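You operate a simulated robot arm through the tools that you are given. There is no shell and no other tool. Be economical: measure what you need, move in short steps, check, and stop when the job is done.

Carry out the task below with a simulated two-armed robot. There is one attempt and no reset: what you move stays moved.

JOB
Take the blue cartridge and leave it on the top of the cool down rack. Then put the green wheel from the top of the grey table on the coiled chain there. Then hold the job tub on the top of the grey table steady with one hand and put the pin from the top of the grey table in it with the other. Then put the white pad from the top of the grey table on top of the brown carton on the top of the grey table. Then take the yellow card from the top of the grey table and leave it on the top of the spares bench. Then take the cowl on the top of the grey table and put it away on the top of the cool down rack. Then put the blue roll on the shelf of the powder bench. Do these in the order given. Set down upright: blue cartridge, yellow card, blue roll.

Only the result counts: the job must be done as asked and must still hold three seconds after the hand-in. Knocking over, shifting, dropping, spilling or breaking anything else fails it.

ROBOT AND FRAMES
Two 7-joint arms with fingered hands on one trunk, on a base that drives. Base frame: it is fixed to the floor where the robot stands at the start and does not move with it; the origin is under the middle of the robot, x ahead of it, y to its left, z up; the surface under the hand at the start is at about z = 800. Units: mm, rad, N and s.
The left shoulder is at the start at [70, 157, 1214], the right one opposite. With the tool pointing down near the work surface each hand reaches from about 280 to 900 mm from the robot's upright axis, wherever it stands, measured 20 degrees to its own side. Places, roughly: blue cartridge (6x6x12 cm) [700, -100, 900]; blue roll (5x5x10 cm) [700, 1800, 800]; carton [500, -250, 750]; coiled chain (13x13x3 cm) [600, 400, 800]; cowl (10x10x9 cm) [500, 1300, 800]; green wheel (8x8x5 cm) [700, 100, 800]; job tub [500, 1250, 750]; pin (4x4x9 cm) [500, 0, 900]; shelf of the powder bench [-1200, -400, 200]; top of the cool down rack [2100, 3900, 900]; top of the spares bench [-1100, -1300, 800]; white pad (5x6x5 cm) [1000, 200, 800]; yellow card (5x4x8 cm) [800, 600, 800]. Payload 5 kg a hand.
The TCP of each hand is the grasp point between the finger pads, 31 mm short of the fingertips. In the tool frame z runs along the fingers and y along their closing line. The gripper opens to 156 mm. The gripper's body begins 88 mm behind the TCP. The gripper is a hand of 4 fingers: y runs from the thumb to the fingers, the wrist lies at [0, 0, -249] in the tool frame, and closing takes about 1.5 s.
Orientation is told as [roll, pitch, yaw] about the base's x, y, z axes, in that order, counted from this pose: with the fingers straight down and closing along the base's y, the tool's x points along the base's -x, its y along +y and its z along -z.

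CONTROLS
- The arms move only by the tool drive_tool. It takes "left_steps", "right_steps" or both (then of equal length, played together; a hand with none holds still); each is a list of rows, each a list of 7 numbers: the shift along the tool's x, y, z in mm, then the turn, a rotation vector about the tool's x, y, z in rad, then the gripper command, from -1 (shut) to 1 (fully open), values between in proportion. In form: [[dx, dy, dz, wx, wy, wz, fingers], ...]. A call has 1 to 10 rows; each row shifts and turns the commanded pose from where the row before left it, along the tool's axes as they then stand. Rows are played at 5 a second. More than 50 mm and 0.15 rad between two rows, or a gripper value outside its range, and nothing of the call is played. A pose out of reach is approached as far as the arm can. The call stops where the force on the tool passes 40 N (or 10 N more than at its start, if that is more) or the arm is blocked; 0.2 s more then pass. The fingers move at their own pace (about 108 mm/s each) and stop on an object; they squeeze with about 29 N. The grip force told is the motor's: it shows also when the fingers shut on nothing. Time passes only in rows, and 0.2 s behind the last, so rows that do not move let the fingers close. The reply holds the time, the measured pose of the TCP, the force on the tool along the base axes, the opening and the grip force, in the units named above and with some noise, with the torque about the TCP (base axes, N m) and any sound that the robot's microphone picked up, and new pictures: "show" is both (left out), scene, wrist or none (wrist: the cameras of the hands that moved).
- Cameras (640 x 400 px; columns grow to the right, rows downward): "scene" is now at [117.5, -15.6, 1419.1]; the picture's right is [-0.42, -0.91, 0.00], its down [-0.81, 0.38, -0.46] and it looks along [0.41, -0.19, -0.89] (base axes); focal length 214 px, centre (320, 200). "left" rides on the left gripper at [-72, 2, -111] in its tool frame; the picture's right is [-0.02, -1.00, 0.00], its down [0.84, -0.02, -0.54] and it looks along [0.54, -0.01, 0.84] (tool axes); focal length 234 px, centre (320, 200). "right" rides on the right gripper at [72, 2, -111] in its tool frame; the picture's right is [-0.02, 1.00, 0.00], its down [-0.84, -0.02, -0.54] and it looks along [-0.54, -0.01, 0.84] (tool axes); focal length 234 px, centre (320, 200). There is no depth. A picture from a camera that has moved, and an enlarged one, comes with that camera's place and axes in the base frame and with its lens. The place of the scene camera against the robot may be out by one fixed shift of up to 25 mm in any direction.
- raise_lower(by): slides the trunk up (or, below 0, down) by that many mm; the arms and the scene camera ride with it, the base frame stays. It gives what a move gives, with no picture.
- steer(legs): drives the robot by 1 to 6 legs, each [ahead, turn to the left] in mm and rad, along the robot's own axes; the way and the turn of a leg run together, so that a leg with both is an arc; at most 1500 mm and 3.142 rad a leg. The arms and the cameras ride along, it lands a little off, and it stops where it bumps. It gives what a move gives, and a new picture of the scene camera.
- grasp_type(shape, hand): the hand has 4 fingers and takes this shape, open, in about a second: jaw (thumb against the fingers, like two jaws); tri (thumb and two fingers); tip (a fingertip pinch); poke (one finger out to press); point (the index stretched); flat (the hand flat); cup (the hand cupped); fist (a fist). The gripper value then closes the fingers along that shape, each until it touches; the sizes above hold for jaw. It gives what a move gives, with no picture.
- head_to(pan, tilt): turns the head with the scene camera to pan (to the left, within 1.501 rad either way) and tilt (down, from -0.506 to 1.204), counted from straight ahead of the robot. It gives what a move gives, and a new picture of the scene camera.
- close_up(camera, box): a new picture of the part [left, top, right, bottom] of that camera's present view, enlarged. No time passes.
- hand_in(): hands the job in; it is judged then, once.

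Go step by step. Nothing tells you exact positions but the pictures and the camera data: compare them with the known pose of the tool, close in by small moves and look again before you grip or let go. The budget is 207 turns and 260 pictures, counting those below and the enlarged ones. Unless the task says otherwise, let go and move clear before handing in, and close with one line.

The tools are called after "Emit:" by a JSON object that holds its "method" and its "body". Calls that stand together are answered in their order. drive_tool: Moves the arms, as the interface text tells. Its arguments: {"type":"object","properties":{"left_steps":{"type":"array"},"right_steps":{"type":"array"},"show":{"type":"string","enum":["both","scene","wrist","none"]}},"required":[]} The other tools are called the same way: raise_lower (by) slides the trunk up or down; grasp_type (shape, hand) gives the hand a shape; steer (legs) drives the base; head_to (pan, tilt) turns the head that bears the scene camera; close_up (camera, box) takes an enlarged picture of a part of a camera's view; hand_in () hands the job in.

At the start:

```text
clock: 0.0
left_tool_pos: [566.1, 246.3, 1175.5]
left_tcp_rot: [-0.001, -0.001, -0.001]
left_ft_force: [-0.6, 0.0, 0.2]
left_wrist_torque: [-0.02, 0.05, 0.01]
left_opening: 156.0
left_finger_force: 0.1
left_shape: jaw
right_tool_pos: [708.3, -254.5, 1086.2]
right_tcp_rot: [0.001, 0.0, -0.002]
right_ft_force: [0.7, -0.1, -0.2]
right_wrist_torque: [-0.02, 0.01, 0.0]
right_opening: 155.7
right_finger_force: 0.1
right_shape: jaw
trunk travel left (down, up): [-600.0, 340.0]
robot x, y, heading: [-2.0, 3.5, 0.0]
head pan, tilt: [-0.435, 1.098]
```

scene: 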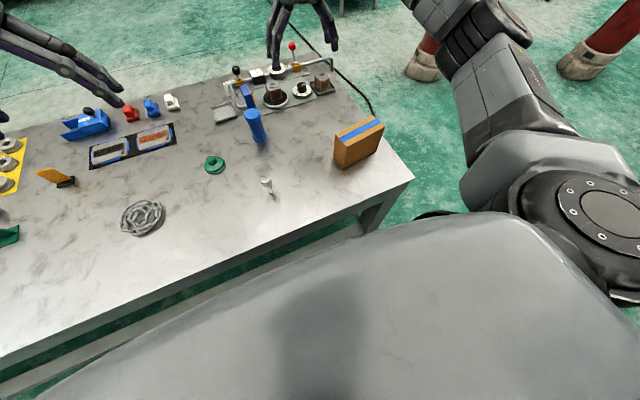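
right: 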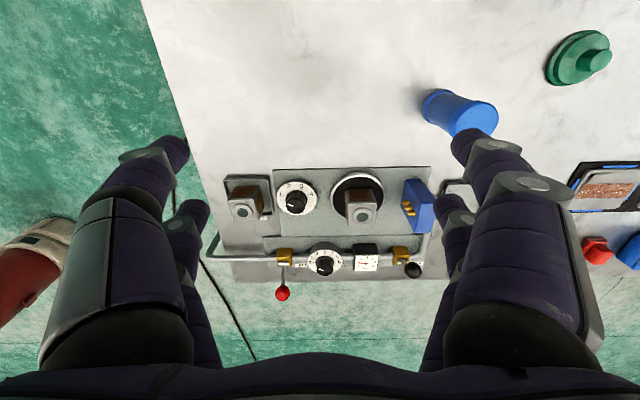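
left: 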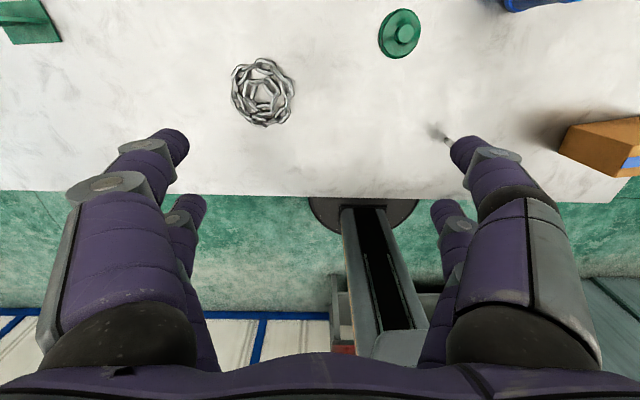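

I see the table with the cartridge, wheel, pin, carton and chain in front of the robot. I look around to learn where the racks and the other objects are before moving.

Emit:
{"method": "head_to", "body": {"pan": 0.0, "tilt": 0.75}}

Emit:
{"method": "head_to", "body": {"pan": 1.1, "tilt": 0.6}}

Emit:
{"method": "head_to", "body": {"pan": 1.1, "tilt": 0.1}}

Emit:
{"method": "head_to", "body": {"pan": -1.5, "tilt": 0.5}}

```text
clock: 0.9
left_tool_pos: [566.2, 247.1, 1174.9]
left_tcp_rot: [-0.001, 0.0, -0.001]
left_ft_force: [-0.4, 0.8, 1.0]
left_wrist_torque: [0.0, 0.01, -0.01]
left_opening: 155.9
left_finger_force: 0.0
left_shape: jaw
right_tool_pos: [708.8, -253.3, 1084.3]
right_tcp_rot: [0.0, 0.001, 0.0]
right_ft_force: [0.0, 0.6, -0.6]
right_wrist_torque: [0.03, -0.02, -0.01]
right_opening: 155.9
right_finger_force: 0.0
right_shape: jaw
trunk travel left (down, up): [-600.0, 340.0]
robot x, y, heading: [-2.2, 0.5, -0.001]
head pan, tilt: [0.0, 0.75]
camera scene: at [142.9, 11.0, 1444.7], right [0.0, -1.0, 0.0], down [-0.68, 0.0, -0.73], along [0.73, 0.0, -0.68], focal length 214 px, centre (320, 200)
```

scene: 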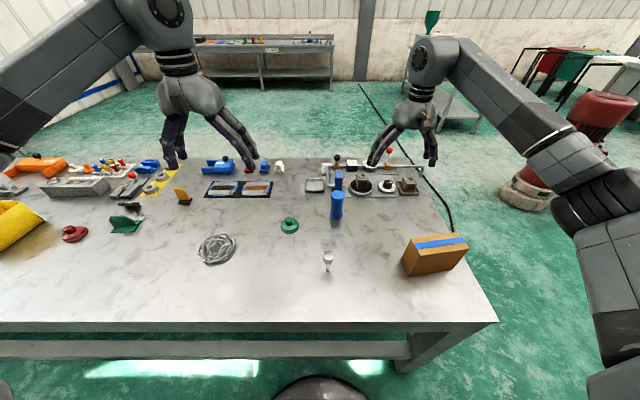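

```text
clock: 2.2
left_tool_pos: [566.4, 246.2, 1176.3]
left_tcp_rot: [0.001, -0.001, 0.001]
left_ft_force: [0.7, 0.1, -1.0]
left_wrist_torque: [0.02, -0.01, 0.0]
left_opening: 156.0
left_finger_force: 0.0
left_shape: jaw
right_tool_pos: [709.1, -251.9, 1086.2]
right_tcp_rot: [0.0, -0.001, 0.001]
right_ft_force: [0.2, 0.8, -0.1]
right_wrist_torque: [0.01, 0.01, -0.02]
right_opening: 156.1
right_finger_force: 0.0
right_shape: jaw
trunk travel left (down, up): [-600.0, 340.0]
robot x, y, heading: [-1.5, -1.6, -0.003]
head pan, tilt: [1.1, 0.6]
camera scene: at [100.3, 89.8, 1457.6], right [0.89, -0.45, 0.0], down [-0.26, -0.5, -0.82], along [0.38, 0.73, -0.57], focal length 214 px, centre (320, 200)
```

scene: 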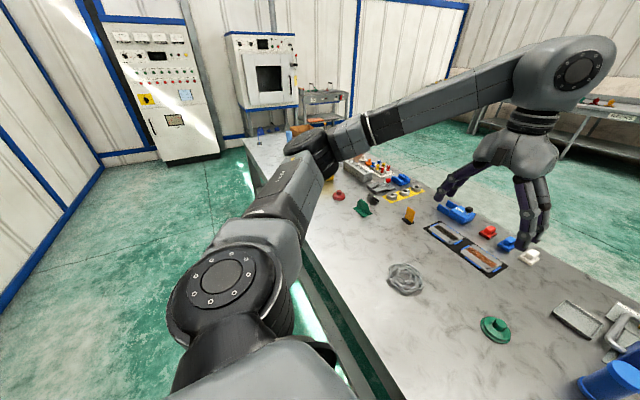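

```text
clock: 3.1
left_tool_pos: [567.3, 245.4, 1175.1]
left_tcp_rot: [0.0, 0.001, 0.0]
left_ft_force: [-0.3, -0.4, -1.0]
left_wrist_torque: [0.0, -0.01, 0.01]
left_opening: 156.0
left_finger_force: 0.0
left_shape: jaw
right_tool_pos: [708.9, -253.4, 1085.2]
right_tcp_rot: [0.0, 0.0, -0.001]
right_ft_force: [0.7, -0.1, -0.7]
right_wrist_torque: [0.04, 0.03, 0.01]
right_opening: 155.8
right_finger_force: 0.0
right_shape: jaw
trunk travel left (down, up): [-600.0, 340.0]
robot x, y, heading: [-0.5, -1.2, -0.002]
head pan, tilt: [1.1, 0.099]
camera scene: at [101.9, 93.1, 1503.7], right [0.89, -0.45, 0.0], down [-0.05, -0.09, -0.99], along [0.45, 0.89, -0.1], focal length 214 px, centre (320, 200)
```

scene: 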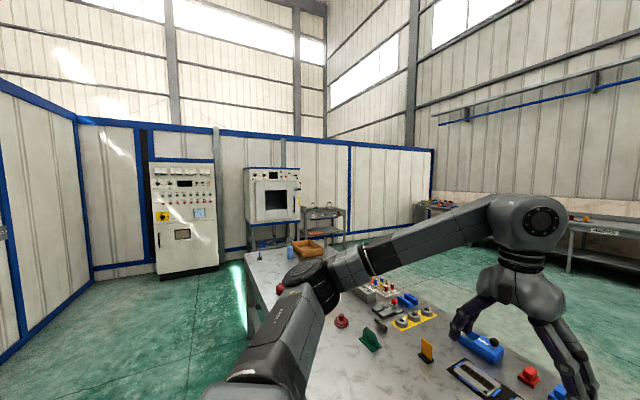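

```text
clock: 5.5
left_tool_pos: [566.5, 246.0, 1176.3]
left_tcp_rot: [0.001, 0.0, 0.0]
left_ft_force: [0.0, -0.9, -0.1]
left_wrist_torque: [0.01, 0.02, 0.01]
left_opening: 155.8
left_finger_force: 0.1
left_shape: jaw
right_tool_pos: [710.5, -253.8, 1085.8]
right_tcp_rot: [-0.001, -0.002, -0.001]
right_ft_force: [0.4, -0.4, -0.5]
right_wrist_torque: [0.01, -0.01, 0.03]
right_opening: 156.0
right_finger_force: 0.1
right_shape: jaw
trunk travel left (down, up): [-600.0, 340.0]
robot x, y, heading: [-1.2, -1.0, -0.002]
head pan, tilt: [-1.499, 0.499]
camera scene: at [66.6, -79.6, 1466.7], right [-1.0, -0.07, 0.0], down [-0.03, 0.48, -0.88], along [0.06, -0.88, -0.48], focal length 214 px, centre (320, 200)
```

scene: 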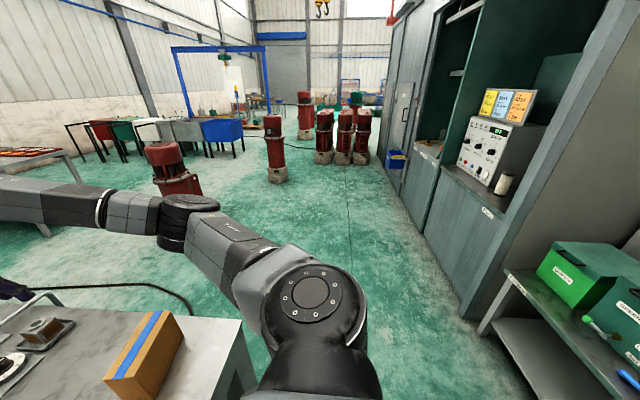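

Table top is around z 800, and the cool down rack seems to be the cart in front of the far wall. I move the right hand over the cartridge and look.

Emit:
{"method": "drive_tool", "body": {"right_steps": [[0, 45, 0, 0, 0, 0, 1], [0, 45, 0, 0, 0, 0, 1], [0, 45, 0, 0, 0, 0, 1], [0, 38, 0, 0, 0, 0, 1], [0, 0, 0, 0, 0, 0, 1]], "show": "wrist"}}

Emit:
{"method": "head_to", "body": {"pan": -0.1, "tilt": 0.9}}

```text
clock: 6.7
left_tool_pos: [567.0, 243.9, 1175.6]
left_tcp_rot: [0.003, -0.001, 0.001]
left_ft_force: [-0.8, 0.8, 0.0]
left_wrist_torque: [0.03, -0.04, -0.03]
left_opening: 156.1
left_finger_force: 0.1
left_shape: jaw
right_tool_pos: [710.1, -83.0, 1083.8]
right_tcp_rot: [0.002, 0.001, 0.0]
right_ft_force: [-0.1, -0.2, 0.0]
right_wrist_torque: [0.06, 0.0, 0.02]
right_opening: 155.8
right_finger_force: 0.1
right_shape: jaw
trunk travel left (down, up): [-600.0, 340.0]
robot x, y, heading: [-1.5, -2.2, 0.002]
head pan, tilt: [-1.499, 0.499]
camera right: at [637.3, -81.6, 1195.6], right [0.02, 1.0, 0.0], down [0.84, -0.02, 0.54], along [0.54, -0.01, -0.84], focal length 234 px, centre (320, 200)
```

right: 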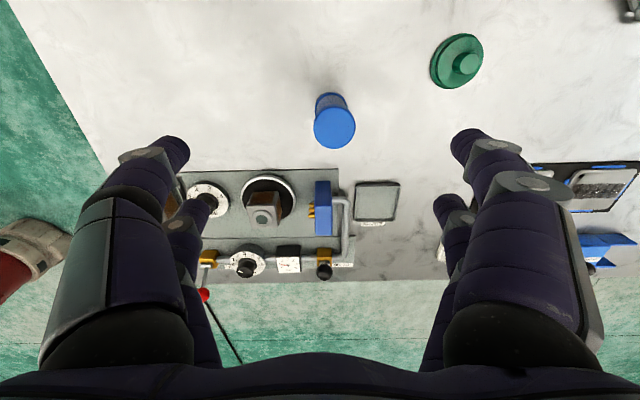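

```text
clock: 8.2
left_tool_pos: [566.9, 245.8, 1176.1]
left_tcp_rot: [0.001, 0.0, 0.002]
left_ft_force: [0.1, -1.0, -0.2]
left_wrist_torque: [0.0, -0.01, -0.03]
left_opening: 155.7
left_finger_force: 0.0
left_shape: jaw
right_tool_pos: [710.5, -82.5, 1083.7]
right_tcp_rot: [-0.001, 0.0, 0.0]
right_ft_force: [-0.2, -0.4, -0.3]
right_wrist_torque: [-0.01, 0.02, 0.02]
right_opening: 156.0
right_finger_force: 0.2
right_shape: jaw
trunk travel left (down, up): [-600.0, 340.0]
robot x, y, heading: [-1.7, 0.1, 0.001]
head pan, tilt: [-0.099, 0.901]
camera scene: at [135.2, 3.6, 1432.8], right [-0.1, -0.99, 0.0], down [-0.78, 0.08, -0.62], along [0.62, -0.06, -0.78], focal length 214 px, centre (320, 200)
```

scene: 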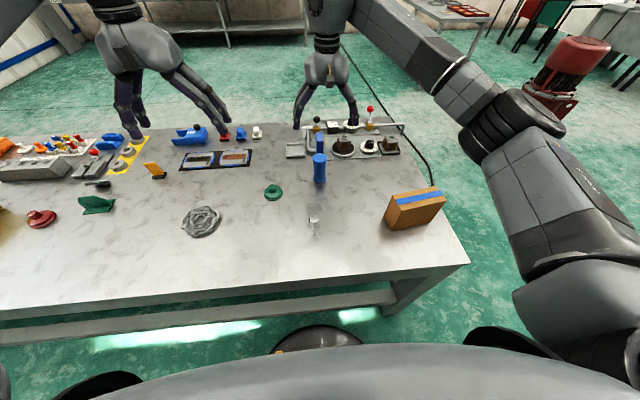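

The cartridge stands upright near (712, -65). I shift the hand over it, go down halfway and recheck.

Emit:
{"method": "drive_tool", "body": {"right_steps": [[-2, 17, 40, 0, 0, 0, 1], [0, 0, 40, 0, 0, 0, 1], [0, 0, 30, 0, 0, 0, 1], [0, 0, 0, 0, 0, 0, 1]], "show": "both"}}

```text
clock: 9.2
left_tool_pos: [566.7, 246.3, 1175.8]
left_tcp_rot: [-0.002, 0.002, 0.002]
left_ft_force: [-0.8, 0.0, 0.1]
left_wrist_torque: [0.01, 0.0, 0.02]
left_opening: 155.8
left_finger_force: 0.1
left_shape: jaw
right_tool_pos: [711.5, -62.9, 974.3]
right_tcp_rot: [0.0, 0.0, 0.001]
right_ft_force: [0.4, 0.3, 0.8]
right_wrist_torque: [0.0, 0.0, 0.0]
right_opening: 155.8
right_finger_force: 0.1
right_shape: jaw
trunk travel left (down, up): [-600.0, 340.0]
robot x, y, heading: [0.2, 1.3, -0.002]
head pan, tilt: [-0.099, 0.901]
camera scene: at [135.1, 4.2, 1432.8], right [-0.1, -1.0, 0.0], down [-0.78, 0.08, -0.62], along [0.62, -0.06, -0.78], focal length 214 px, centre (320, 200)
camera right: at [639.3, -61.9, 1086.3], right [0.02, 1.0, 0.0], down [0.84, -0.02, 0.54], along [0.54, -0.01, -0.84], focal length 234 px, centre (320, 200)
```

scene: 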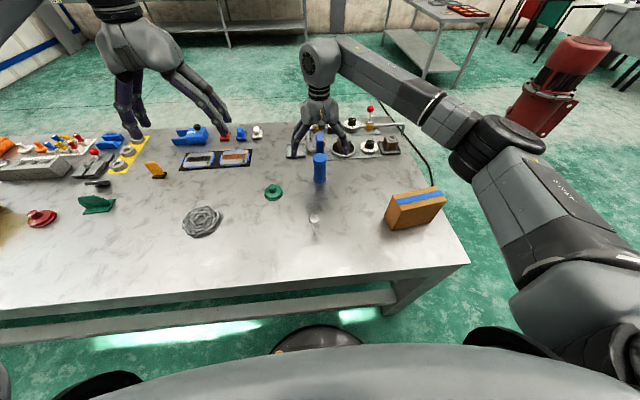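
right: 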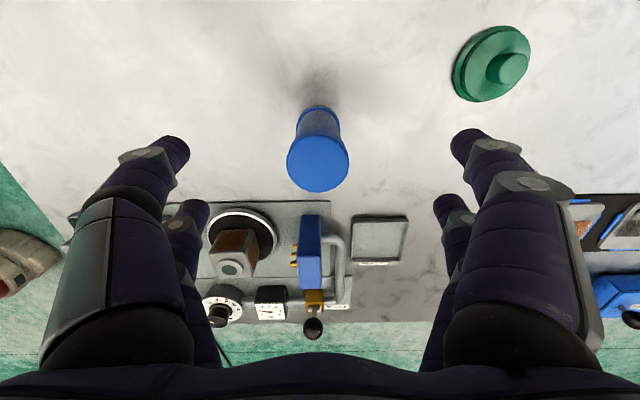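

Two views put the cartridge at about (724, -64) with its top near z 890. I centre, descend to z 850 and close.

Emit:
{"method": "drive_tool", "body": {"right_steps": [[-13, -1, 0, 0, 0, 0, 1], [0, 0, 45, 0, 0, 0, 1], [0, 0, 45, 0, 0, 0, 1], [0, 0, 34, 0, 0, 0, 1], [0, 0, 0, 0, 0, 0, 1]], "show": "both"}}

```text
clock: 10.4
left_tool_pos: [566.8, 246.4, 1176.0]
left_tcp_rot: [0.0, 0.002, 0.001]
left_ft_force: [0.9, 0.2, -0.6]
left_wrist_torque: [0.0, 0.01, 0.01]
left_opening: 155.8
left_finger_force: 0.1
left_shape: jaw
right_tool_pos: [723.9, -63.3, 852.8]
right_tcp_rot: [0.0, 0.001, 0.0]
right_ft_force: [0.1, 0.2, 0.6]
right_wrist_torque: [0.01, 0.0, 0.02]
right_opening: 155.7
right_finger_force: 0.1
right_shape: jaw
trunk travel left (down, up): [-600.0, 340.0]
robot x, y, heading: [2.4, -2.2, 0.002]
head pan, tilt: [-0.099, 0.901]
camera scene: at [134.8, 3.5, 1432.9], right [-0.1, -1.0, 0.0], down [-0.78, 0.08, -0.62], along [0.62, -0.06, -0.78], focal length 214 px, centre (320, 200)
camera right: at [651.8, -62.5, 964.2], right [0.02, 1.0, 0.0], down [0.84, -0.02, 0.55], along [0.54, -0.01, -0.84], focal length 234 px, centre (320, 200)
```

scene: 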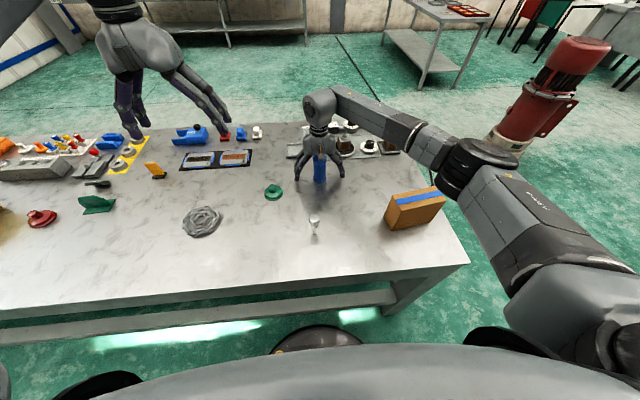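
right: 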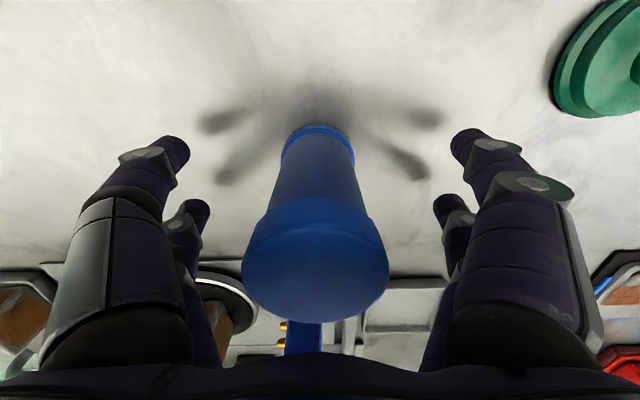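

The cartridge sits between the fingers. I close, then lift straight up.

Emit:
{"method": "drive_tool", "body": {"right_steps": [[0, 0, 0, 0, 0, 0, -1], [0, 0, 0, 0, 0, 0, -1], [0, 0, 0, 0, 0, 0, -1], [0, 0, 0, 0, 0, 0, -1], [0, 0, 0, 0, 0, 0, -1], [0, 0, 0, 0, 0, 0, -1], [0, 0, 0, 0, 0, 0, -1], [0, 0, 0, 0, 0, 0, -1]], "show": "none"}}

Emit:
{"method": "drive_tool", "body": {"right_steps": [[0, 0, -15, 0, 0, 0, -1], [0, 0, -40, 0, 0, 0, -1], [0, 0, -45, 0, 0, 0, -1], [0, 0, -45, 0, 0, 0, -1], [0, 0, -45, 0, 0, 0, -1], [0, 0, -45, 0, 0, 0, -1], [0, 0, -45, 0, 0, 0, -1], [0, 0, 0, 0, 0, 0, -1]], "show": "both"}}

```text
clock: 12.2
left_tool_pos: [567.4, 245.3, 1175.6]
left_tcp_rot: [-0.001, 0.002, 0.001]
left_ft_force: [0.8, 0.5, 0.3]
left_wrist_torque: [0.0, 0.0, -0.01]
left_opening: 155.7
left_finger_force: 0.2
left_shape: jaw
right_tool_pos: [723.4, -64.3, 852.5]
right_tcp_rot: [0.001, 0.0, 0.0]
right_ft_force: [0.0, 0.9, -0.1]
right_wrist_torque: [-0.05, -0.02, -0.03]
right_opening: 29.6
right_finger_force: 28.8
right_shape: jaw
trunk travel left (down, up): [-600.0, 340.0]
robot x, y, heading: [-0.6, -0.2, -0.001]
head pan, tilt: [-0.099, 0.901]
```

```text
clock: 14.0
left_tool_pos: [567.4, 246.3, 1175.3]
left_tcp_rot: [0.0, 0.001, -0.001]
left_ft_force: [-0.9, -0.2, -0.2]
left_wrist_torque: [0.01, 0.04, -0.02]
left_opening: 156.0
left_finger_force: 0.1
left_shape: jaw
right_tool_pos: [724.6, -64.4, 1130.4]
right_tcp_rot: [0.001, 0.002, 0.0]
right_ft_force: [0.0, -0.5, -1.2]
right_wrist_torque: [0.0, -0.01, 0.02]
right_opening: 29.2
right_finger_force: 29.1
right_shape: jaw
trunk travel left (down, up): [-600.0, 340.0]
robot x, y, heading: [2.2, -2.1, 0.001]
head pan, tilt: [-0.099, 0.901]
camera scene: at [136.1, 3.4, 1432.7], right [-0.1, -1.0, 0.0], down [-0.78, 0.08, -0.62], along [0.62, -0.06, -0.78], focal length 214 px, centre (320, 200)
camera right: at [652.7, -62.9, 1242.3], right [0.02, 1.0, 0.0], down [0.84, -0.02, 0.54], along [0.54, -0.01, -0.84], focal length 234 px, centre (320, 200)
```

scene: 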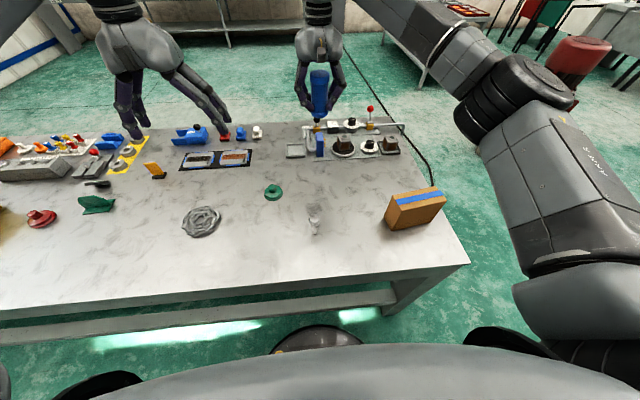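
right: 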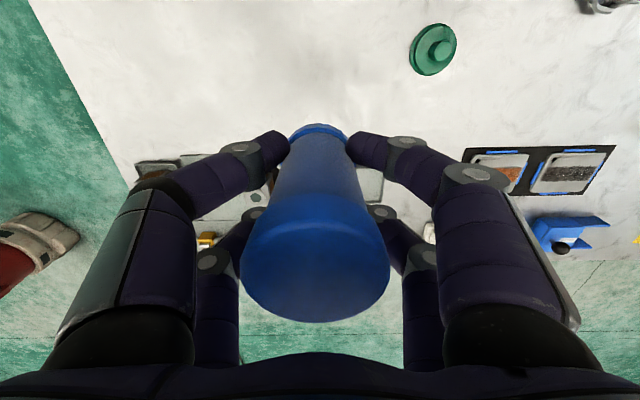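

The cartridge is firmly held and clear. I back off the table, turn left and drive along it toward the rack.

Emit:
{"method": "steer", "body": {"legs": [[-250, 0], [0, 1.571], [1450, 0], [1350, 0], [0, -1.13]]}}

Emit:
{"method": "head_to", "body": {"pan": 0.0, "tilt": 0.3}}

```text
clock: 35.7
left_tool_pos: [155.5, 3252.0, 1175.8]
left_tcp_rot: [-0.001, -0.001, 0.423]
left_ft_force: [1.0, -0.3, 0.0]
left_wrist_torque: [-0.01, 0.0, 0.02]
left_opening: 155.8
left_finger_force: 0.0
left_shape: jaw
right_tool_pos: [426.4, 3035.7, 1130.8]
right_tcp_rot: [-0.001, 0.0, 0.422]
right_ft_force: [0.0, 0.5, -1.5]
right_wrist_torque: [-0.01, 0.0, 0.01]
right_opening: 28.8
right_finger_force: 28.9
right_shape: jaw
trunk travel left (down, up): [-600.0, 340.0]
robot x, y, heading: [-262.1, 2798.8, 0.423]
head pan, tilt: [-0.099, 0.901]
camera scene: at [-133.1, 2852.1, 1432.8], right [0.32, -0.95, 0.0], down [-0.74, -0.25, -0.62], along [0.59, 0.2, -0.78], focal length 214 px, centre (320, 200)
```

scene: 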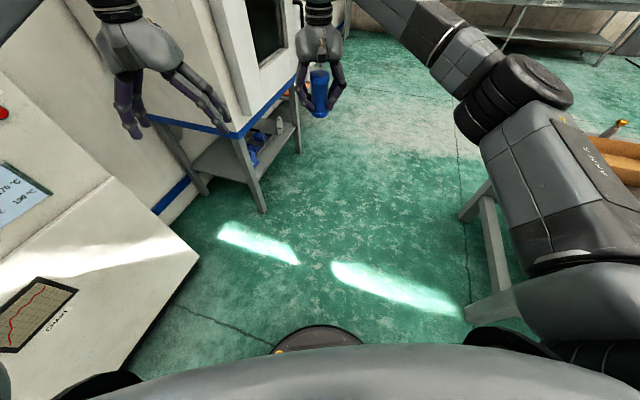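

```text
clock: 36.7
left_tool_pos: [155.8, 3254.2, 1174.9]
left_tcp_rot: [0.001, 0.0, 0.425]
left_ft_force: [0.7, 0.2, 0.7]
left_wrist_torque: [0.03, 0.02, 0.0]
left_opening: 156.2
left_finger_force: 0.1
left_shape: jaw
right_tool_pos: [426.1, 3034.8, 1130.0]
right_tcp_rot: [-0.001, 0.001, 0.421]
right_ft_force: [0.4, -0.2, -1.3]
right_wrist_torque: [0.01, -0.03, 0.03]
right_opening: 28.6
right_finger_force: 29.0
right_shape: jaw
trunk travel left (down, up): [-600.0, 340.0]
robot x, y, heading: [-259.6, 2797.7, 0.423]
head pan, tilt: [0.0, 0.3]
camera scene: at [-119.6, 2866.5, 1485.0], right [0.41, -0.91, 0.0], down [-0.27, -0.12, -0.95], along [0.87, 0.39, -0.3], focal length 214 px, centre (320, 200)
```

scene: 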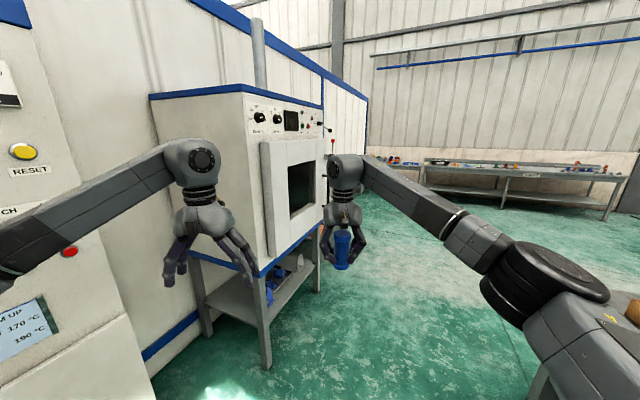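

The oven juts out to about y 3630 and hides the rack. I straighten to heading about 0, drive past it along y 2850, then turn to face the rack.

Emit:
{"method": "steer", "body": {"legs": [[0, -0.4], [1450, 0], [850, 0]]}}

Emit:
{"method": "head_to", "body": {"pan": 1.4, "tilt": 0.5}}

```text
clock: 49.2
left_tool_pos: [2602.4, 3112.7, 1175.8]
left_tcp_rot: [0.001, 0.0, 0.027]
left_ft_force: [-0.1, 0.0, 0.0]
left_wrist_torque: [0.01, 0.02, -0.02]
left_opening: 155.9
left_finger_force: 0.0
left_shape: jaw
right_tool_pos: [2767.1, 2806.4, 1130.8]
right_tcp_rot: [0.0, 0.0, 0.025]
right_ft_force: [0.2, -0.7, -1.7]
right_wrist_torque: [0.01, -0.03, -0.04]
right_opening: 28.6
right_finger_force: 29.1
right_shape: jaw
trunk travel left (down, up): [-600.0, 340.0]
robot x, y, heading: [2041.5, 2855.8, 0.025]
head pan, tilt: [0.0, 0.3]
camera scene: at [2195.3, 2867.7, 1485.1], right [0.03, -1.0, 0.0], down [-0.3, -0.01, -0.96], along [0.95, 0.02, -0.3], focal length 214 px, centre (320, 200)
```

scene: 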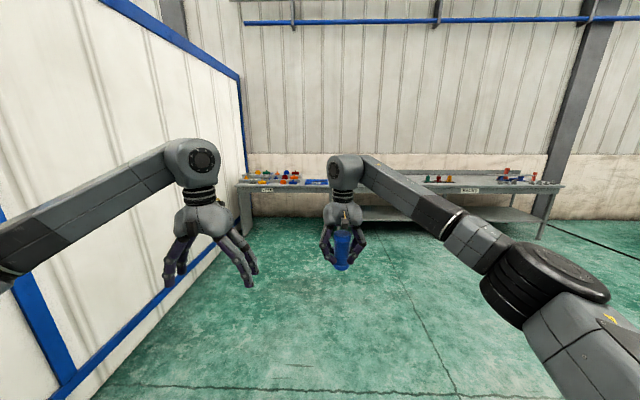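

```text
clock: 50.7
left_tool_pos: [2602.7, 3114.3, 1176.3]
left_tcp_rot: [0.0, 0.001, 0.027]
left_ft_force: [-0.2, 0.0, -0.2]
left_wrist_torque: [-0.02, -0.01, 0.02]
left_opening: 155.7
left_finger_force: 0.0
left_shape: jaw
right_tool_pos: [2766.7, 2806.5, 1131.4]
right_tcp_rot: [-0.001, 0.0, 0.025]
right_ft_force: [-0.2, 0.8, -1.4]
right_wrist_torque: [0.04, -0.01, 0.02]
right_opening: 28.6
right_finger_force: 29.1
right_shape: jaw
trunk travel left (down, up): [-600.0, 340.0]
robot x, y, heading: [2044.5, 2856.0, 0.029]
head pan, tilt: [1.4, 0.499]
camera scene: at [2115.3, 2955.4, 1466.7], right [0.99, -0.15, 0.0], down [-0.07, -0.47, -0.88], along [0.13, 0.87, -0.48], focal length 214 px, centre (320, 200)
```

scene: 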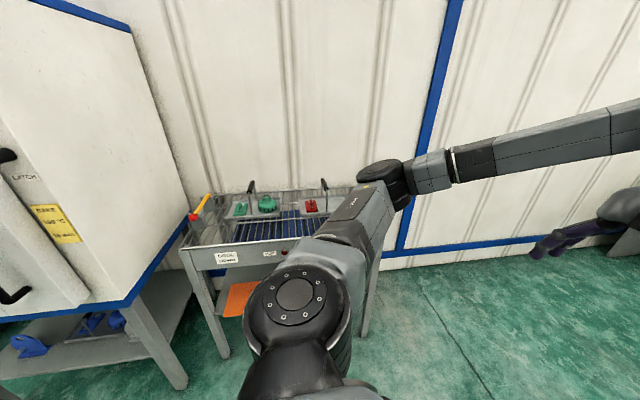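

The rack is ahead-left, spanning x 1690–2450 with front edge near y 3650. I turn to face it.

Emit:
{"method": "steer", "body": {"legs": [[0, 1.545]]}}

Emit:
{"method": "head_to", "body": {"pan": 0.0, "tilt": 0.75}}

```text
clock: 54.8
left_tool_pos: [1815.6, 3428.3, 1176.7]
left_tcp_rot: [-0.001, 0.0, 1.534]
left_ft_force: [-0.7, -0.9, -0.4]
left_wrist_torque: [-0.02, -0.01, -0.01]
left_opening: 155.8
left_finger_force: 0.0
left_shape: jaw
right_tool_pos: [2131.0, 3574.7, 1130.2]
right_tcp_rot: [0.0, 0.002, 1.537]
right_ft_force: [0.5, -0.3, -1.8]
right_wrist_torque: [0.0, 0.04, 0.02]
right_opening: 28.5
right_finger_force: 29.0
right_shape: jaw
trunk travel left (down, up): [-600.0, 340.0]
robot x, y, heading: [2042.2, 2852.9, 1.534]
head pan, tilt: [1.4, 0.499]
camera scene: at [1964.2, 2933.0, 1466.7], right [0.2, 0.98, 0.0], down [0.47, -0.1, -0.88], along [-0.86, 0.18, -0.48], focal length 214 px, centre (320, 200)
```

scene: 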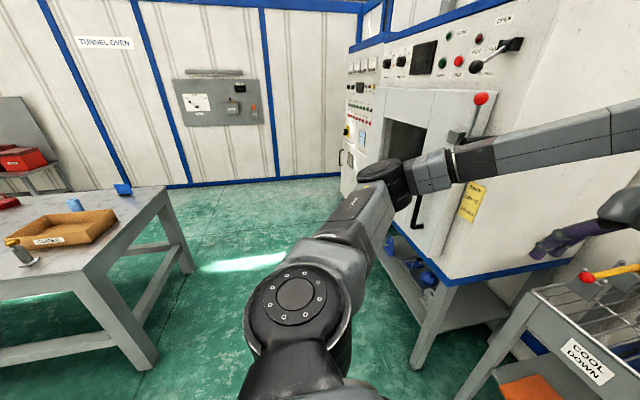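

```text
clock: 56.3
left_tool_pos: [1815.7, 3427.7, 1175.0]
left_tcp_rot: [-0.001, -0.001, 1.537]
left_ft_force: [-0.3, 0.5, -0.9]
left_wrist_torque: [0.0, 0.03, -0.02]
left_opening: 156.0
left_finger_force: 0.0
left_shape: jaw
right_tool_pos: [2131.9, 3573.1, 1130.3]
right_tcp_rot: [-0.001, 0.001, 1.537]
right_ft_force: [0.2, 0.5, -2.1]
right_wrist_torque: [-0.01, -0.05, 0.0]
right_opening: 28.2
right_finger_force: 28.6
right_shape: jaw
trunk travel left (down, up): [-600.0, 340.0]
robot x, y, heading: [2043.1, 2852.8, 1.535]
head pan, tilt: [0.0, 0.75]
camera scene: at [2056.2, 2997.2, 1444.7], right [1.0, -0.03, 0.0], down [-0.02, -0.68, -0.73], along [0.03, 0.73, -0.68], focal length 214 px, centre (320, 200)
```

scene: 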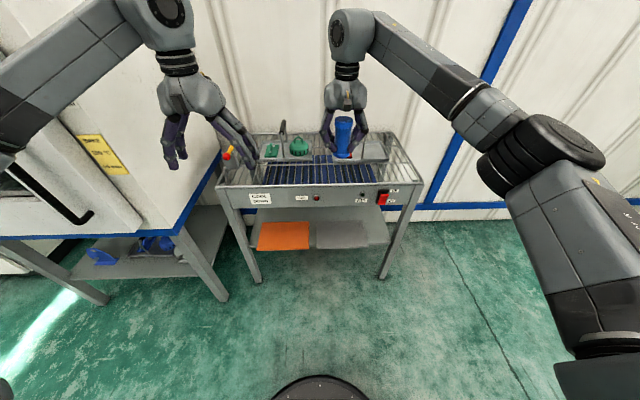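

I enlarge the view of the rack top to see its surface and free space.

Emit:
{"method": "close_up", "body": {"camera": "scene", "box": [200, 100, 440, 250]}}

Emit:
{"method": "close_up", "body": {"camera": "right", "box": [0, 0, 640, 400]}}

```text
2.67 times, centred on (320, 175) of scene
camera zoom: at [2056.2, 2997.2, 1444.7], right [1.0, -0.03, 0.0], down [-0.02, -0.68, -0.73], along [0.03, 0.73, -0.68], focal length 572 px, centre (320, 267)
```

zoom: 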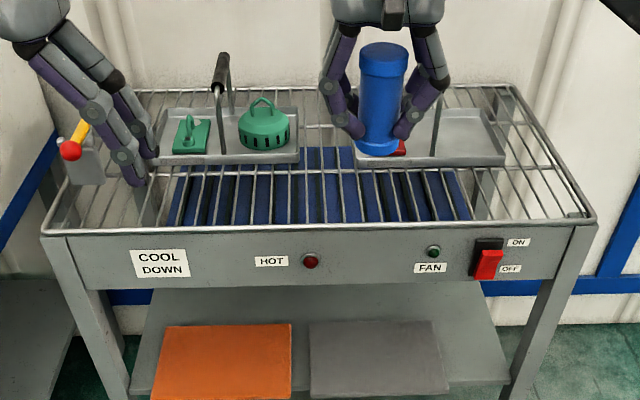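

```text
1.00 times, centred on (320, 200) of right (not enlarged: the box is as wide or as high as the picture)
camera zoom: at [2127.3, 3502.2, 1242.4], right [-1.0, 0.06, 0.0], down [0.05, 0.84, 0.54], along [0.03, 0.54, -0.84], focal length 234 px, centre (320, 200)
```

zoom: 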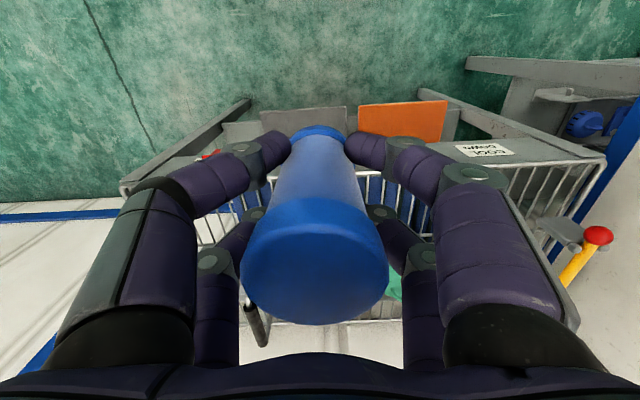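

The rack top is a wire grid with bars about 38 mm apart, with free space in front of the trays. I drive nearer, then look at the bars closely.

Emit:
{"method": "steer", "body": {"legs": [[175, 0]]}}

Emit:
{"method": "head_to", "body": {"pan": -0.1, "tilt": 0.85}}

Emit:
{"method": "close_up", "body": {"camera": "scene", "box": [200, 100, 440, 250]}}

```text
clock: 57.8
left_tool_pos: [1820.5, 3604.6, 1176.5]
left_tcp_rot: [0.0, 0.0, 1.539]
left_ft_force: [-0.5, 1.2, 0.1]
left_wrist_torque: [-0.02, 0.0, 0.03]
left_opening: 155.9
left_finger_force: 0.1
left_shape: jaw
right_tool_pos: [2135.0, 3750.1, 1130.5]
right_tcp_rot: [-0.001, 0.0, 1.538]
right_ft_force: [-0.8, -0.4, -0.9]
right_wrist_torque: [0.02, -0.01, 0.0]
right_opening: 28.5
right_finger_force: 28.5
right_shape: jaw
trunk travel left (down, up): [-600.0, 340.0]
robot x, y, heading: [2049.4, 3032.2, 1.539]
head pan, tilt: [0.0, 0.75]
camera scene: at [2061.9, 3174.0, 1444.9], right [1.0, -0.03, 0.0], down [-0.02, -0.68, -0.73], along [0.02, 0.73, -0.68], focal length 214 px, centre (320, 200)
```

scene: 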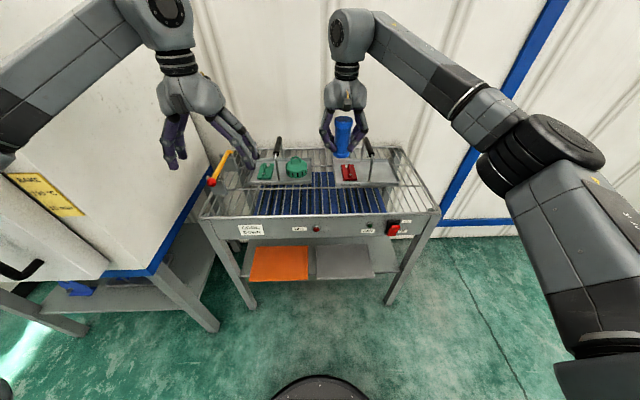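

```text
clock: 58.5
left_tool_pos: [1820.6, 3605.4, 1175.1]
left_tcp_rot: [0.0, 0.0, 1.54]
left_ft_force: [0.4, 0.4, -0.5]
left_wrist_torque: [-0.05, -0.01, -0.01]
left_opening: 156.0
left_finger_force: 0.0
left_shape: jaw
right_tool_pos: [2136.4, 3752.3, 1130.0]
right_tcp_rot: [0.0, 0.002, 1.54]
right_ft_force: [-1.1, 0.1, -0.9]
right_wrist_torque: [0.0, 0.0, 0.02]
right_opening: 28.6
right_finger_force: 29.0
right_shape: jaw
trunk travel left (down, up): [-600.0, 340.0]
robot x, y, heading: [2046.7, 3029.0, 1.538]
head pan, tilt: [-0.099, 0.85]
camera scene: at [2069.4, 3170.5, 1436.6], right [0.99, -0.13, 0.0], down [-0.1, -0.75, -0.66], along [0.09, 0.65, -0.75], focal length 214 px, centre (320, 200)
```

scene: 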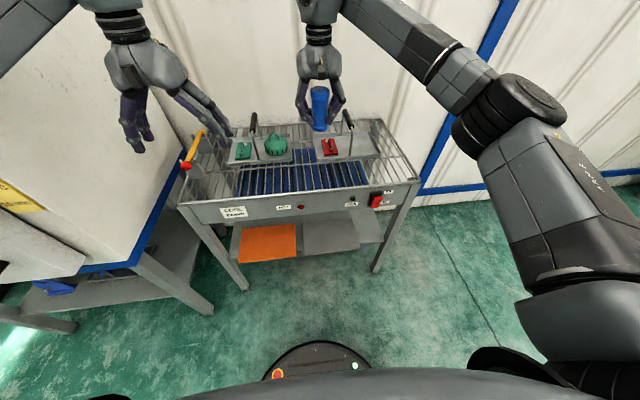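

```text
2.67 times, centred on (320, 175) of scene
camera zoom: at [2069.4, 3170.5, 1436.6], right [0.99, -0.13, 0.0], down [-0.1, -0.75, -0.66], along [0.09, 0.65, -0.75], focal length 572 px, centre (320, 267)
```

zoom: 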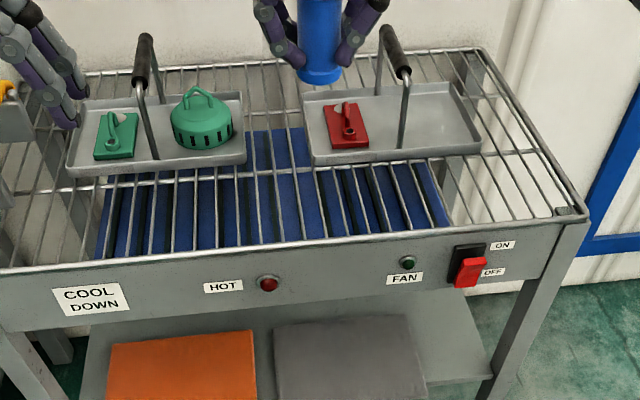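

I zoom further in on the free strip of the grid to locate the bars.

Emit:
{"method": "close_up", "body": {"camera": "scene", "box": [300, 145, 396, 205]}}

```text
6.67 times, centred on (348, 175) of scene
camera zoom: at [2069.4, 3170.5, 1436.6], right [0.99, -0.13, 0.0], down [-0.1, -0.75, -0.66], along [0.09, 0.65, -0.75], focal length 1430 px, centre (133, 367)
```

zoom: 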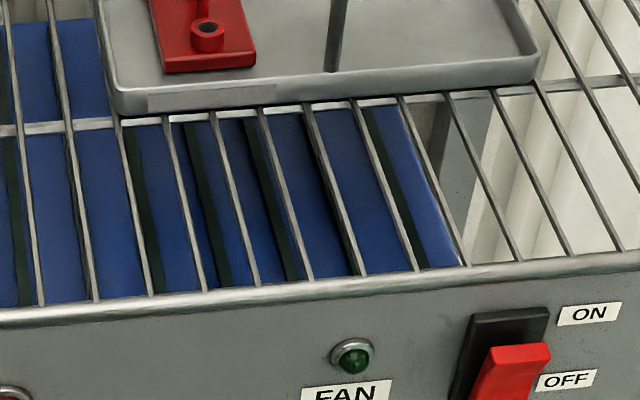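

Bars are about 29 mm apart, so the cartridge will straddle two. I move to about (2193, 3757), lower to just above the grid and check.

Emit:
{"method": "drive_tool", "body": {"right_steps": [[-3, -29, 0, 0, 0, 0, -1], [-3, -28, 0, 0, 0, 0, -1], [0, 0, 40, 0, 0, 0, -1], [0, 0, 40, 0, 0, 0, -1], [0, 0, 35, 0, 0, 0, -1], [0, 0, 0, 0, 0, 0, -1]], "show": "none"}}

Emit:
{"method": "close_up", "body": {"camera": "scene", "box": [292, 120, 412, 195]}}

```text
clock: 59.9
left_tool_pos: [1820.9, 3605.9, 1175.7]
left_tcp_rot: [0.0, 0.0, 1.54]
left_ft_force: [-0.4, -0.1, 0.6]
left_wrist_torque: [0.0, -0.04, 0.01]
left_opening: 155.8
left_finger_force: 0.2
left_shape: jaw
right_tool_pos: [2191.6, 3755.2, 1015.2]
right_tcp_rot: [0.0, 0.0, 1.537]
right_ft_force: [0.8, -0.8, -1.2]
right_wrist_torque: [0.03, -0.01, -0.01]
right_opening: 28.4
right_finger_force: 29.1
right_shape: jaw
trunk travel left (down, up): [-600.0, 340.0]
robot x, y, heading: [2046.9, 3027.8, 1.534]
head pan, tilt: [-0.099, 0.85]
```

```text
5.33 times, centred on (352, 158) of scene
camera zoom: at [2069.1, 3169.0, 1436.7], right [0.99, -0.13, 0.0], down [-0.1, -0.74, -0.66], along [0.09, 0.65, -0.75], focal length 1144 px, centre (149, 427)
```

zoom: 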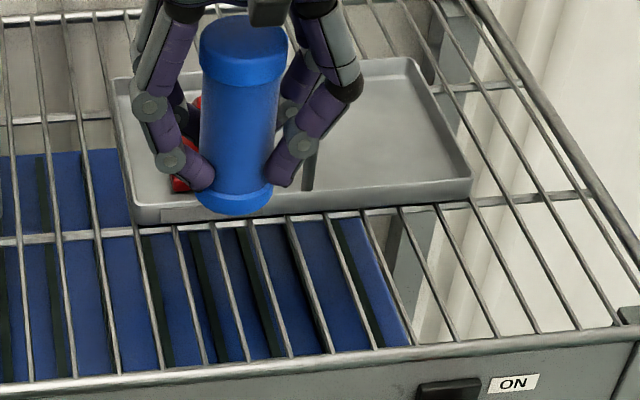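

The cartridge is still clearly above the grid and clear of the tray. I lower it 35 mm more and look again.

Emit:
{"method": "drive_tool", "body": {"right_steps": [[0, 0, 18, 0, 0, 0, -1], [0, 0, 17, 0, 0, 0, -1], [0, 0, 0, 0, 0, 0, -1]], "show": "none"}}

Emit:
{"method": "close_up", "body": {"camera": "scene", "box": [292, 120, 412, 195]}}

```text
clock: 60.7
left_tool_pos: [1820.7, 3603.7, 1177.1]
left_tcp_rot: [0.0, 0.0, 1.539]
left_ft_force: [0.4, 0.3, 0.0]
left_wrist_torque: [0.0, 0.01, 0.01]
left_opening: 156.0
left_finger_force: 0.1
left_shape: jaw
right_tool_pos: [2192.0, 3755.3, 981.0]
right_tcp_rot: [-0.001, 0.001, 1.541]
right_ft_force: [0.7, 0.2, -1.0]
right_wrist_torque: [0.03, -0.02, 0.02]
right_opening: 28.3
right_finger_force: 29.1
right_shape: jaw
trunk travel left (down, up): [-600.0, 340.0]
robot x, y, heading: [2049.4, 3028.8, 1.541]
head pan, tilt: [-0.099, 0.85]
```

```text
5.33 times, centred on (352, 158) of scene
camera zoom: at [2069.4, 3169.1, 1436.7], right [0.99, -0.13, 0.0], down [-0.1, -0.74, -0.66], along [0.09, 0.65, -0.75], focal length 1144 px, centre (149, 427)
```

zoom: 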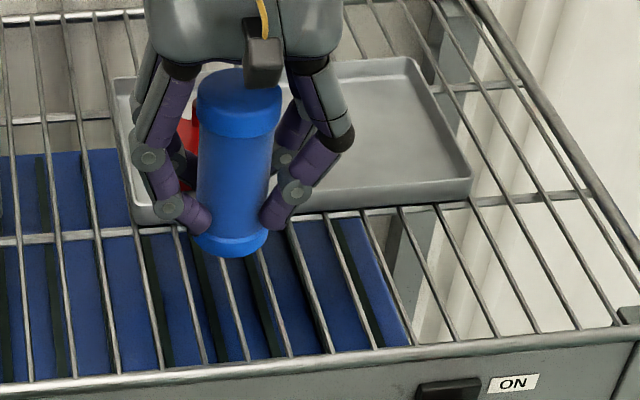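

It would land centred on one bar, so I shift half a spacing (14 mm) to the left and lower a little more.

Emit:
{"method": "drive_tool", "body": {"right_steps": [[0, 14, 0, 0, 0, 0, -1], [0, 0, 8, 0, 0, 0, -1], [0, 0, 7, 0, 0, 0, -1], [0, 0, 0, 0, 0, 0, -1]], "show": "none"}}

Emit:
{"method": "close_up", "body": {"camera": "scene", "box": [312, 140, 376, 180]}}

```text
clock: 61.7
left_tool_pos: [1820.3, 3605.3, 1175.0]
left_tcp_rot: [0.001, -0.001, 1.541]
left_ft_force: [0.7, -0.1, -0.4]
left_wrist_torque: [0.04, 0.0, -0.01]
left_opening: 155.8
left_finger_force: 0.0
left_shape: jaw
right_tool_pos: [2177.8, 3756.3, 965.0]
right_tcp_rot: [0.001, 0.0, 1.54]
right_ft_force: [-0.1, 0.7, -1.5]
right_wrist_torque: [0.01, 0.01, 0.0]
right_opening: 28.3
right_finger_force: 29.5
right_shape: jaw
trunk travel left (down, up): [-600.0, 340.0]
robot x, y, heading: [2049.0, 3029.9, 1.544]
head pan, tilt: [-0.099, 0.85]
```

```text
10.00 times, centred on (344, 160) of scene
camera zoom: at [2069.1, 3169.2, 1436.7], right [0.99, -0.13, 0.0], down [-0.1, -0.74, -0.66], along [0.09, 0.65, -0.75], focal length 2145 px, centre (80, 600)
```

zoom: 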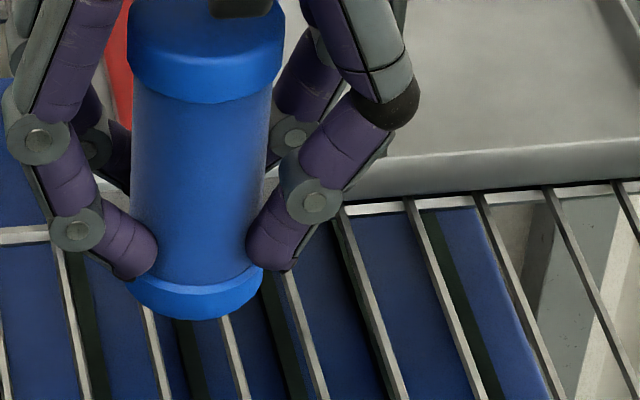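

It's now centred between two bars. I lower slowly, watching force.

Emit:
{"method": "drive_tool", "body": {"right_steps": [[0, 0, 4, 0, 0, 0, -1], [0, 0, 4, 0, 0, 0, -1], [0, 0, 4, 0, 0, 0, -1], [0, 0, 0, 0, 0, 0, -1]], "show": "none"}}

Emit:
{"method": "close_up", "body": {"camera": "scene", "box": [312, 140, 376, 180]}}

```text
clock: 62.7
left_tool_pos: [1820.6, 3603.8, 1176.4]
left_tcp_rot: [0.0, 0.0, 1.539]
left_ft_force: [0.3, 0.5, 0.2]
left_wrist_torque: [0.01, -0.01, -0.03]
left_opening: 156.0
left_finger_force: 0.0
left_shape: jaw
right_tool_pos: [2178.2, 3755.4, 954.9]
right_tcp_rot: [0.0, 0.0, 1.539]
right_ft_force: [-0.2, 1.1, -1.5]
right_wrist_torque: [0.02, -0.01, 0.03]
right_opening: 28.5
right_finger_force: 29.0
right_shape: jaw
trunk travel left (down, up): [-600.0, 340.0]
robot x, y, heading: [2046.7, 3031.7, 1.538]
head pan, tilt: [-0.099, 0.85]
```

```text
10.00 times, centred on (344, 160) of scene
camera zoom: at [2069.4, 3169.3, 1436.7], right [0.99, -0.13, 0.0], down [-0.1, -0.74, -0.66], along [0.09, 0.65, -0.75], focal length 2145 px, centre (80, 600)
```

zoom: 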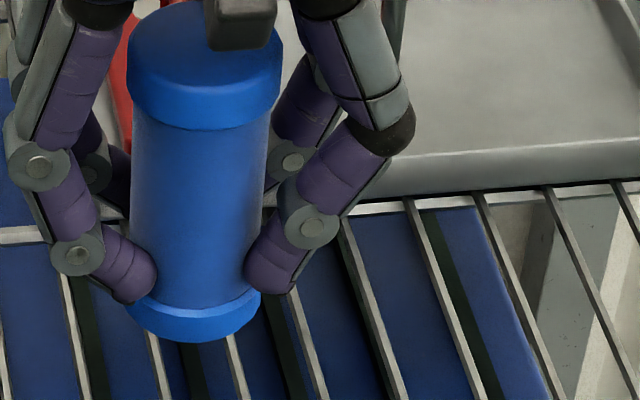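

No contact yet; continue down in small steps until I feel it.

Emit:
{"method": "drive_tool", "body": {"right_steps": [[0, 0, 3, 0, 0, 0, -1], [0, 0, 3, 0, 0, 0, -1], [0, 0, 3, 0, 0, 0, -1], [0, 0, 3, 0, 0, 0, -1], [0, 0, 0, 0, 0, 0, -1]], "show": "none"}}

Emit:
{"method": "close_up", "body": {"camera": "scene", "box": [312, 140, 376, 180]}}

```text
clock: 63.9
left_tool_pos: [1820.3, 3604.9, 1177.2]
left_tcp_rot: [0.0, 0.0, 1.539]
left_ft_force: [0.5, 0.2, -0.3]
left_wrist_torque: [0.01, -0.03, -0.01]
left_opening: 155.8
left_finger_force: 0.1
left_shape: jaw
right_tool_pos: [2178.3, 3755.9, 942.3]
right_tcp_rot: [0.001, 0.002, 1.536]
right_ft_force: [0.1, -0.2, -1.9]
right_wrist_torque: [0.03, -0.03, -0.01]
right_opening: 28.6
right_finger_force: 29.0
right_shape: jaw
trunk travel left (down, up): [-600.0, 340.0]
robot x, y, heading: [2050.5, 3033.0, 1.538]
head pan, tilt: [-0.099, 0.85]
```

```text
10.00 times, centred on (344, 160) of scene
camera zoom: at [2069.4, 3169.3, 1436.7], right [0.99, -0.13, 0.0], down [-0.1, -0.74, -0.66], along [0.09, 0.65, -0.75], focal length 2145 px, centre (80, 600)
```

zoom: 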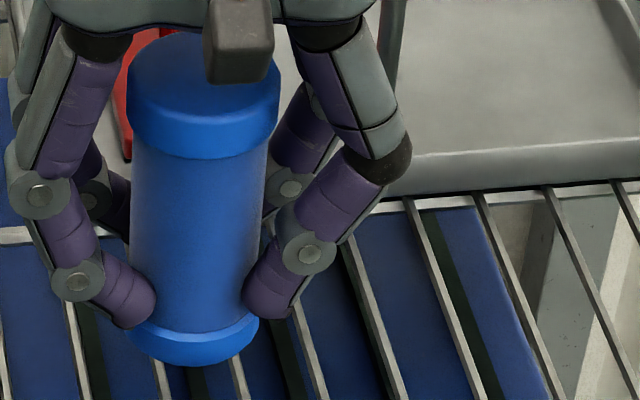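

Emit:
{"method": "drive_tool", "body": {"right_steps": [[0, 0, 3, 0, 0, 0, -1], [0, 0, 3, 0, 0, 0, -1], [0, 0, 3, 0, 0, 0, -1], [0, 0, 3, 0, 0, 0, -1], [0, 0, 3, 0, 0, 0, -1], [0, 0, 0, 0, 0, 0, -1]], "show": "none"}}

Emit:
{"method": "close_up", "body": {"camera": "scene", "box": [312, 140, 376, 180]}}

```text
clock: 65.3
left_tool_pos: [1820.4, 3606.2, 1176.5]
left_tcp_rot: [0.0, 0.001, 1.538]
left_ft_force: [-0.3, -0.1, 0.3]
left_wrist_torque: [0.02, 0.0, -0.01]
left_opening: 155.8
left_finger_force: 0.1
left_shape: jaw
right_tool_pos: [2178.6, 3757.5, 926.4]
right_tcp_rot: [-0.001, 0.0, 1.541]
right_ft_force: [-0.5, -0.5, -1.7]
right_wrist_torque: [-0.03, 0.01, 0.0]
right_opening: 28.3
right_finger_force: 29.7
right_shape: jaw
trunk travel left (down, up): [-600.0, 340.0]
robot x, y, heading: [2050.7, 3032.5, 1.537]
head pan, tilt: [-0.099, 0.85]
```

```text
10.00 times, centred on (344, 160) of scene
camera zoom: at [2069.4, 3169.3, 1436.7], right [0.99, -0.13, 0.0], down [-0.1, -0.74, -0.66], along [0.09, 0.65, -0.75], focal length 2145 px, centre (80, 600)
```

zoom: 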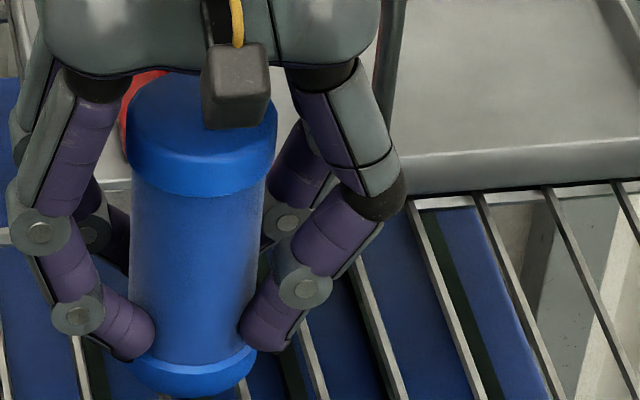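

No contact yet, so the grid is lower than I assumed. I check with wider views that I'm not too near the front rim.

Emit:
{"method": "close_up", "body": {"camera": "scene", "box": [292, 130, 388, 190]}}

Emit:
{"method": "close_up", "body": {"camera": "right", "box": [160, 60, 480, 260]}}

Emit:
{"method": "close_up", "body": {"camera": "left", "box": [0, 0, 640, 400]}}

```text
6.67 times, centred on (340, 160) of scene
camera zoom: at [2069.4, 3169.3, 1436.7], right [0.99, -0.13, 0.0], down [-0.1, -0.74, -0.66], along [0.09, 0.65, -0.75], focal length 1430 px, centre (187, 467)
```

zoom: 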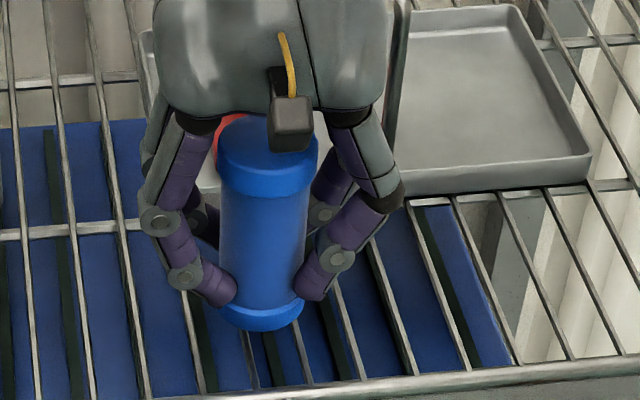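

```text
2.00 times, centred on (320, 160) of right
camera zoom: at [2174.7, 3684.5, 1038.4], right [-1.0, 0.06, 0.0], down [0.05, 0.84, 0.54], along [0.03, 0.54, -0.84], focal length 468 px, centre (320, 280)
```

zoom: 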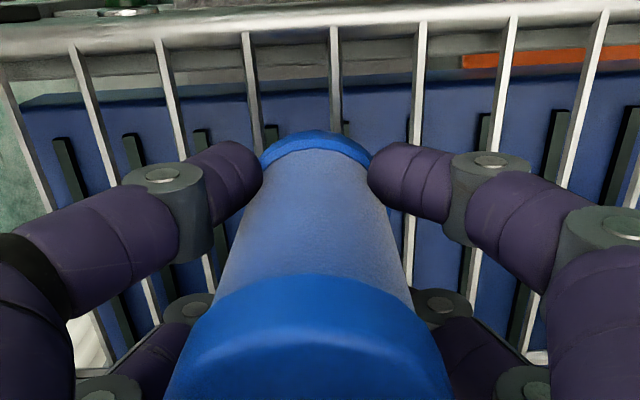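

```text
1.00 times, centred on (320, 200) of left (not enlarged: the box is as wide or as high as the picture)
camera zoom: at [1821.3, 3676.6, 1286.6], right [1.0, -0.01, 0.0], down [-0.01, -0.84, 0.54], along [0.0, -0.54, -0.84], focal length 234 px, centre (320, 200)
```

zoom: 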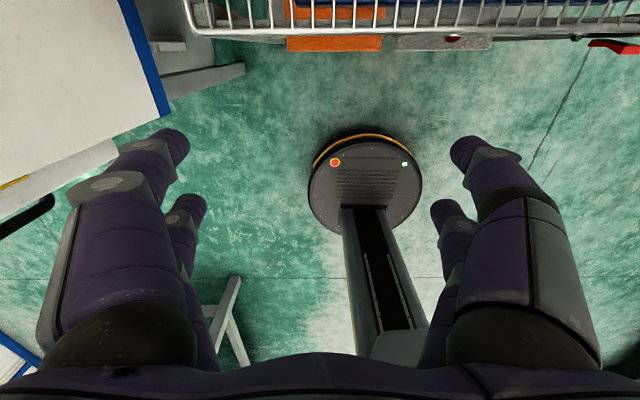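

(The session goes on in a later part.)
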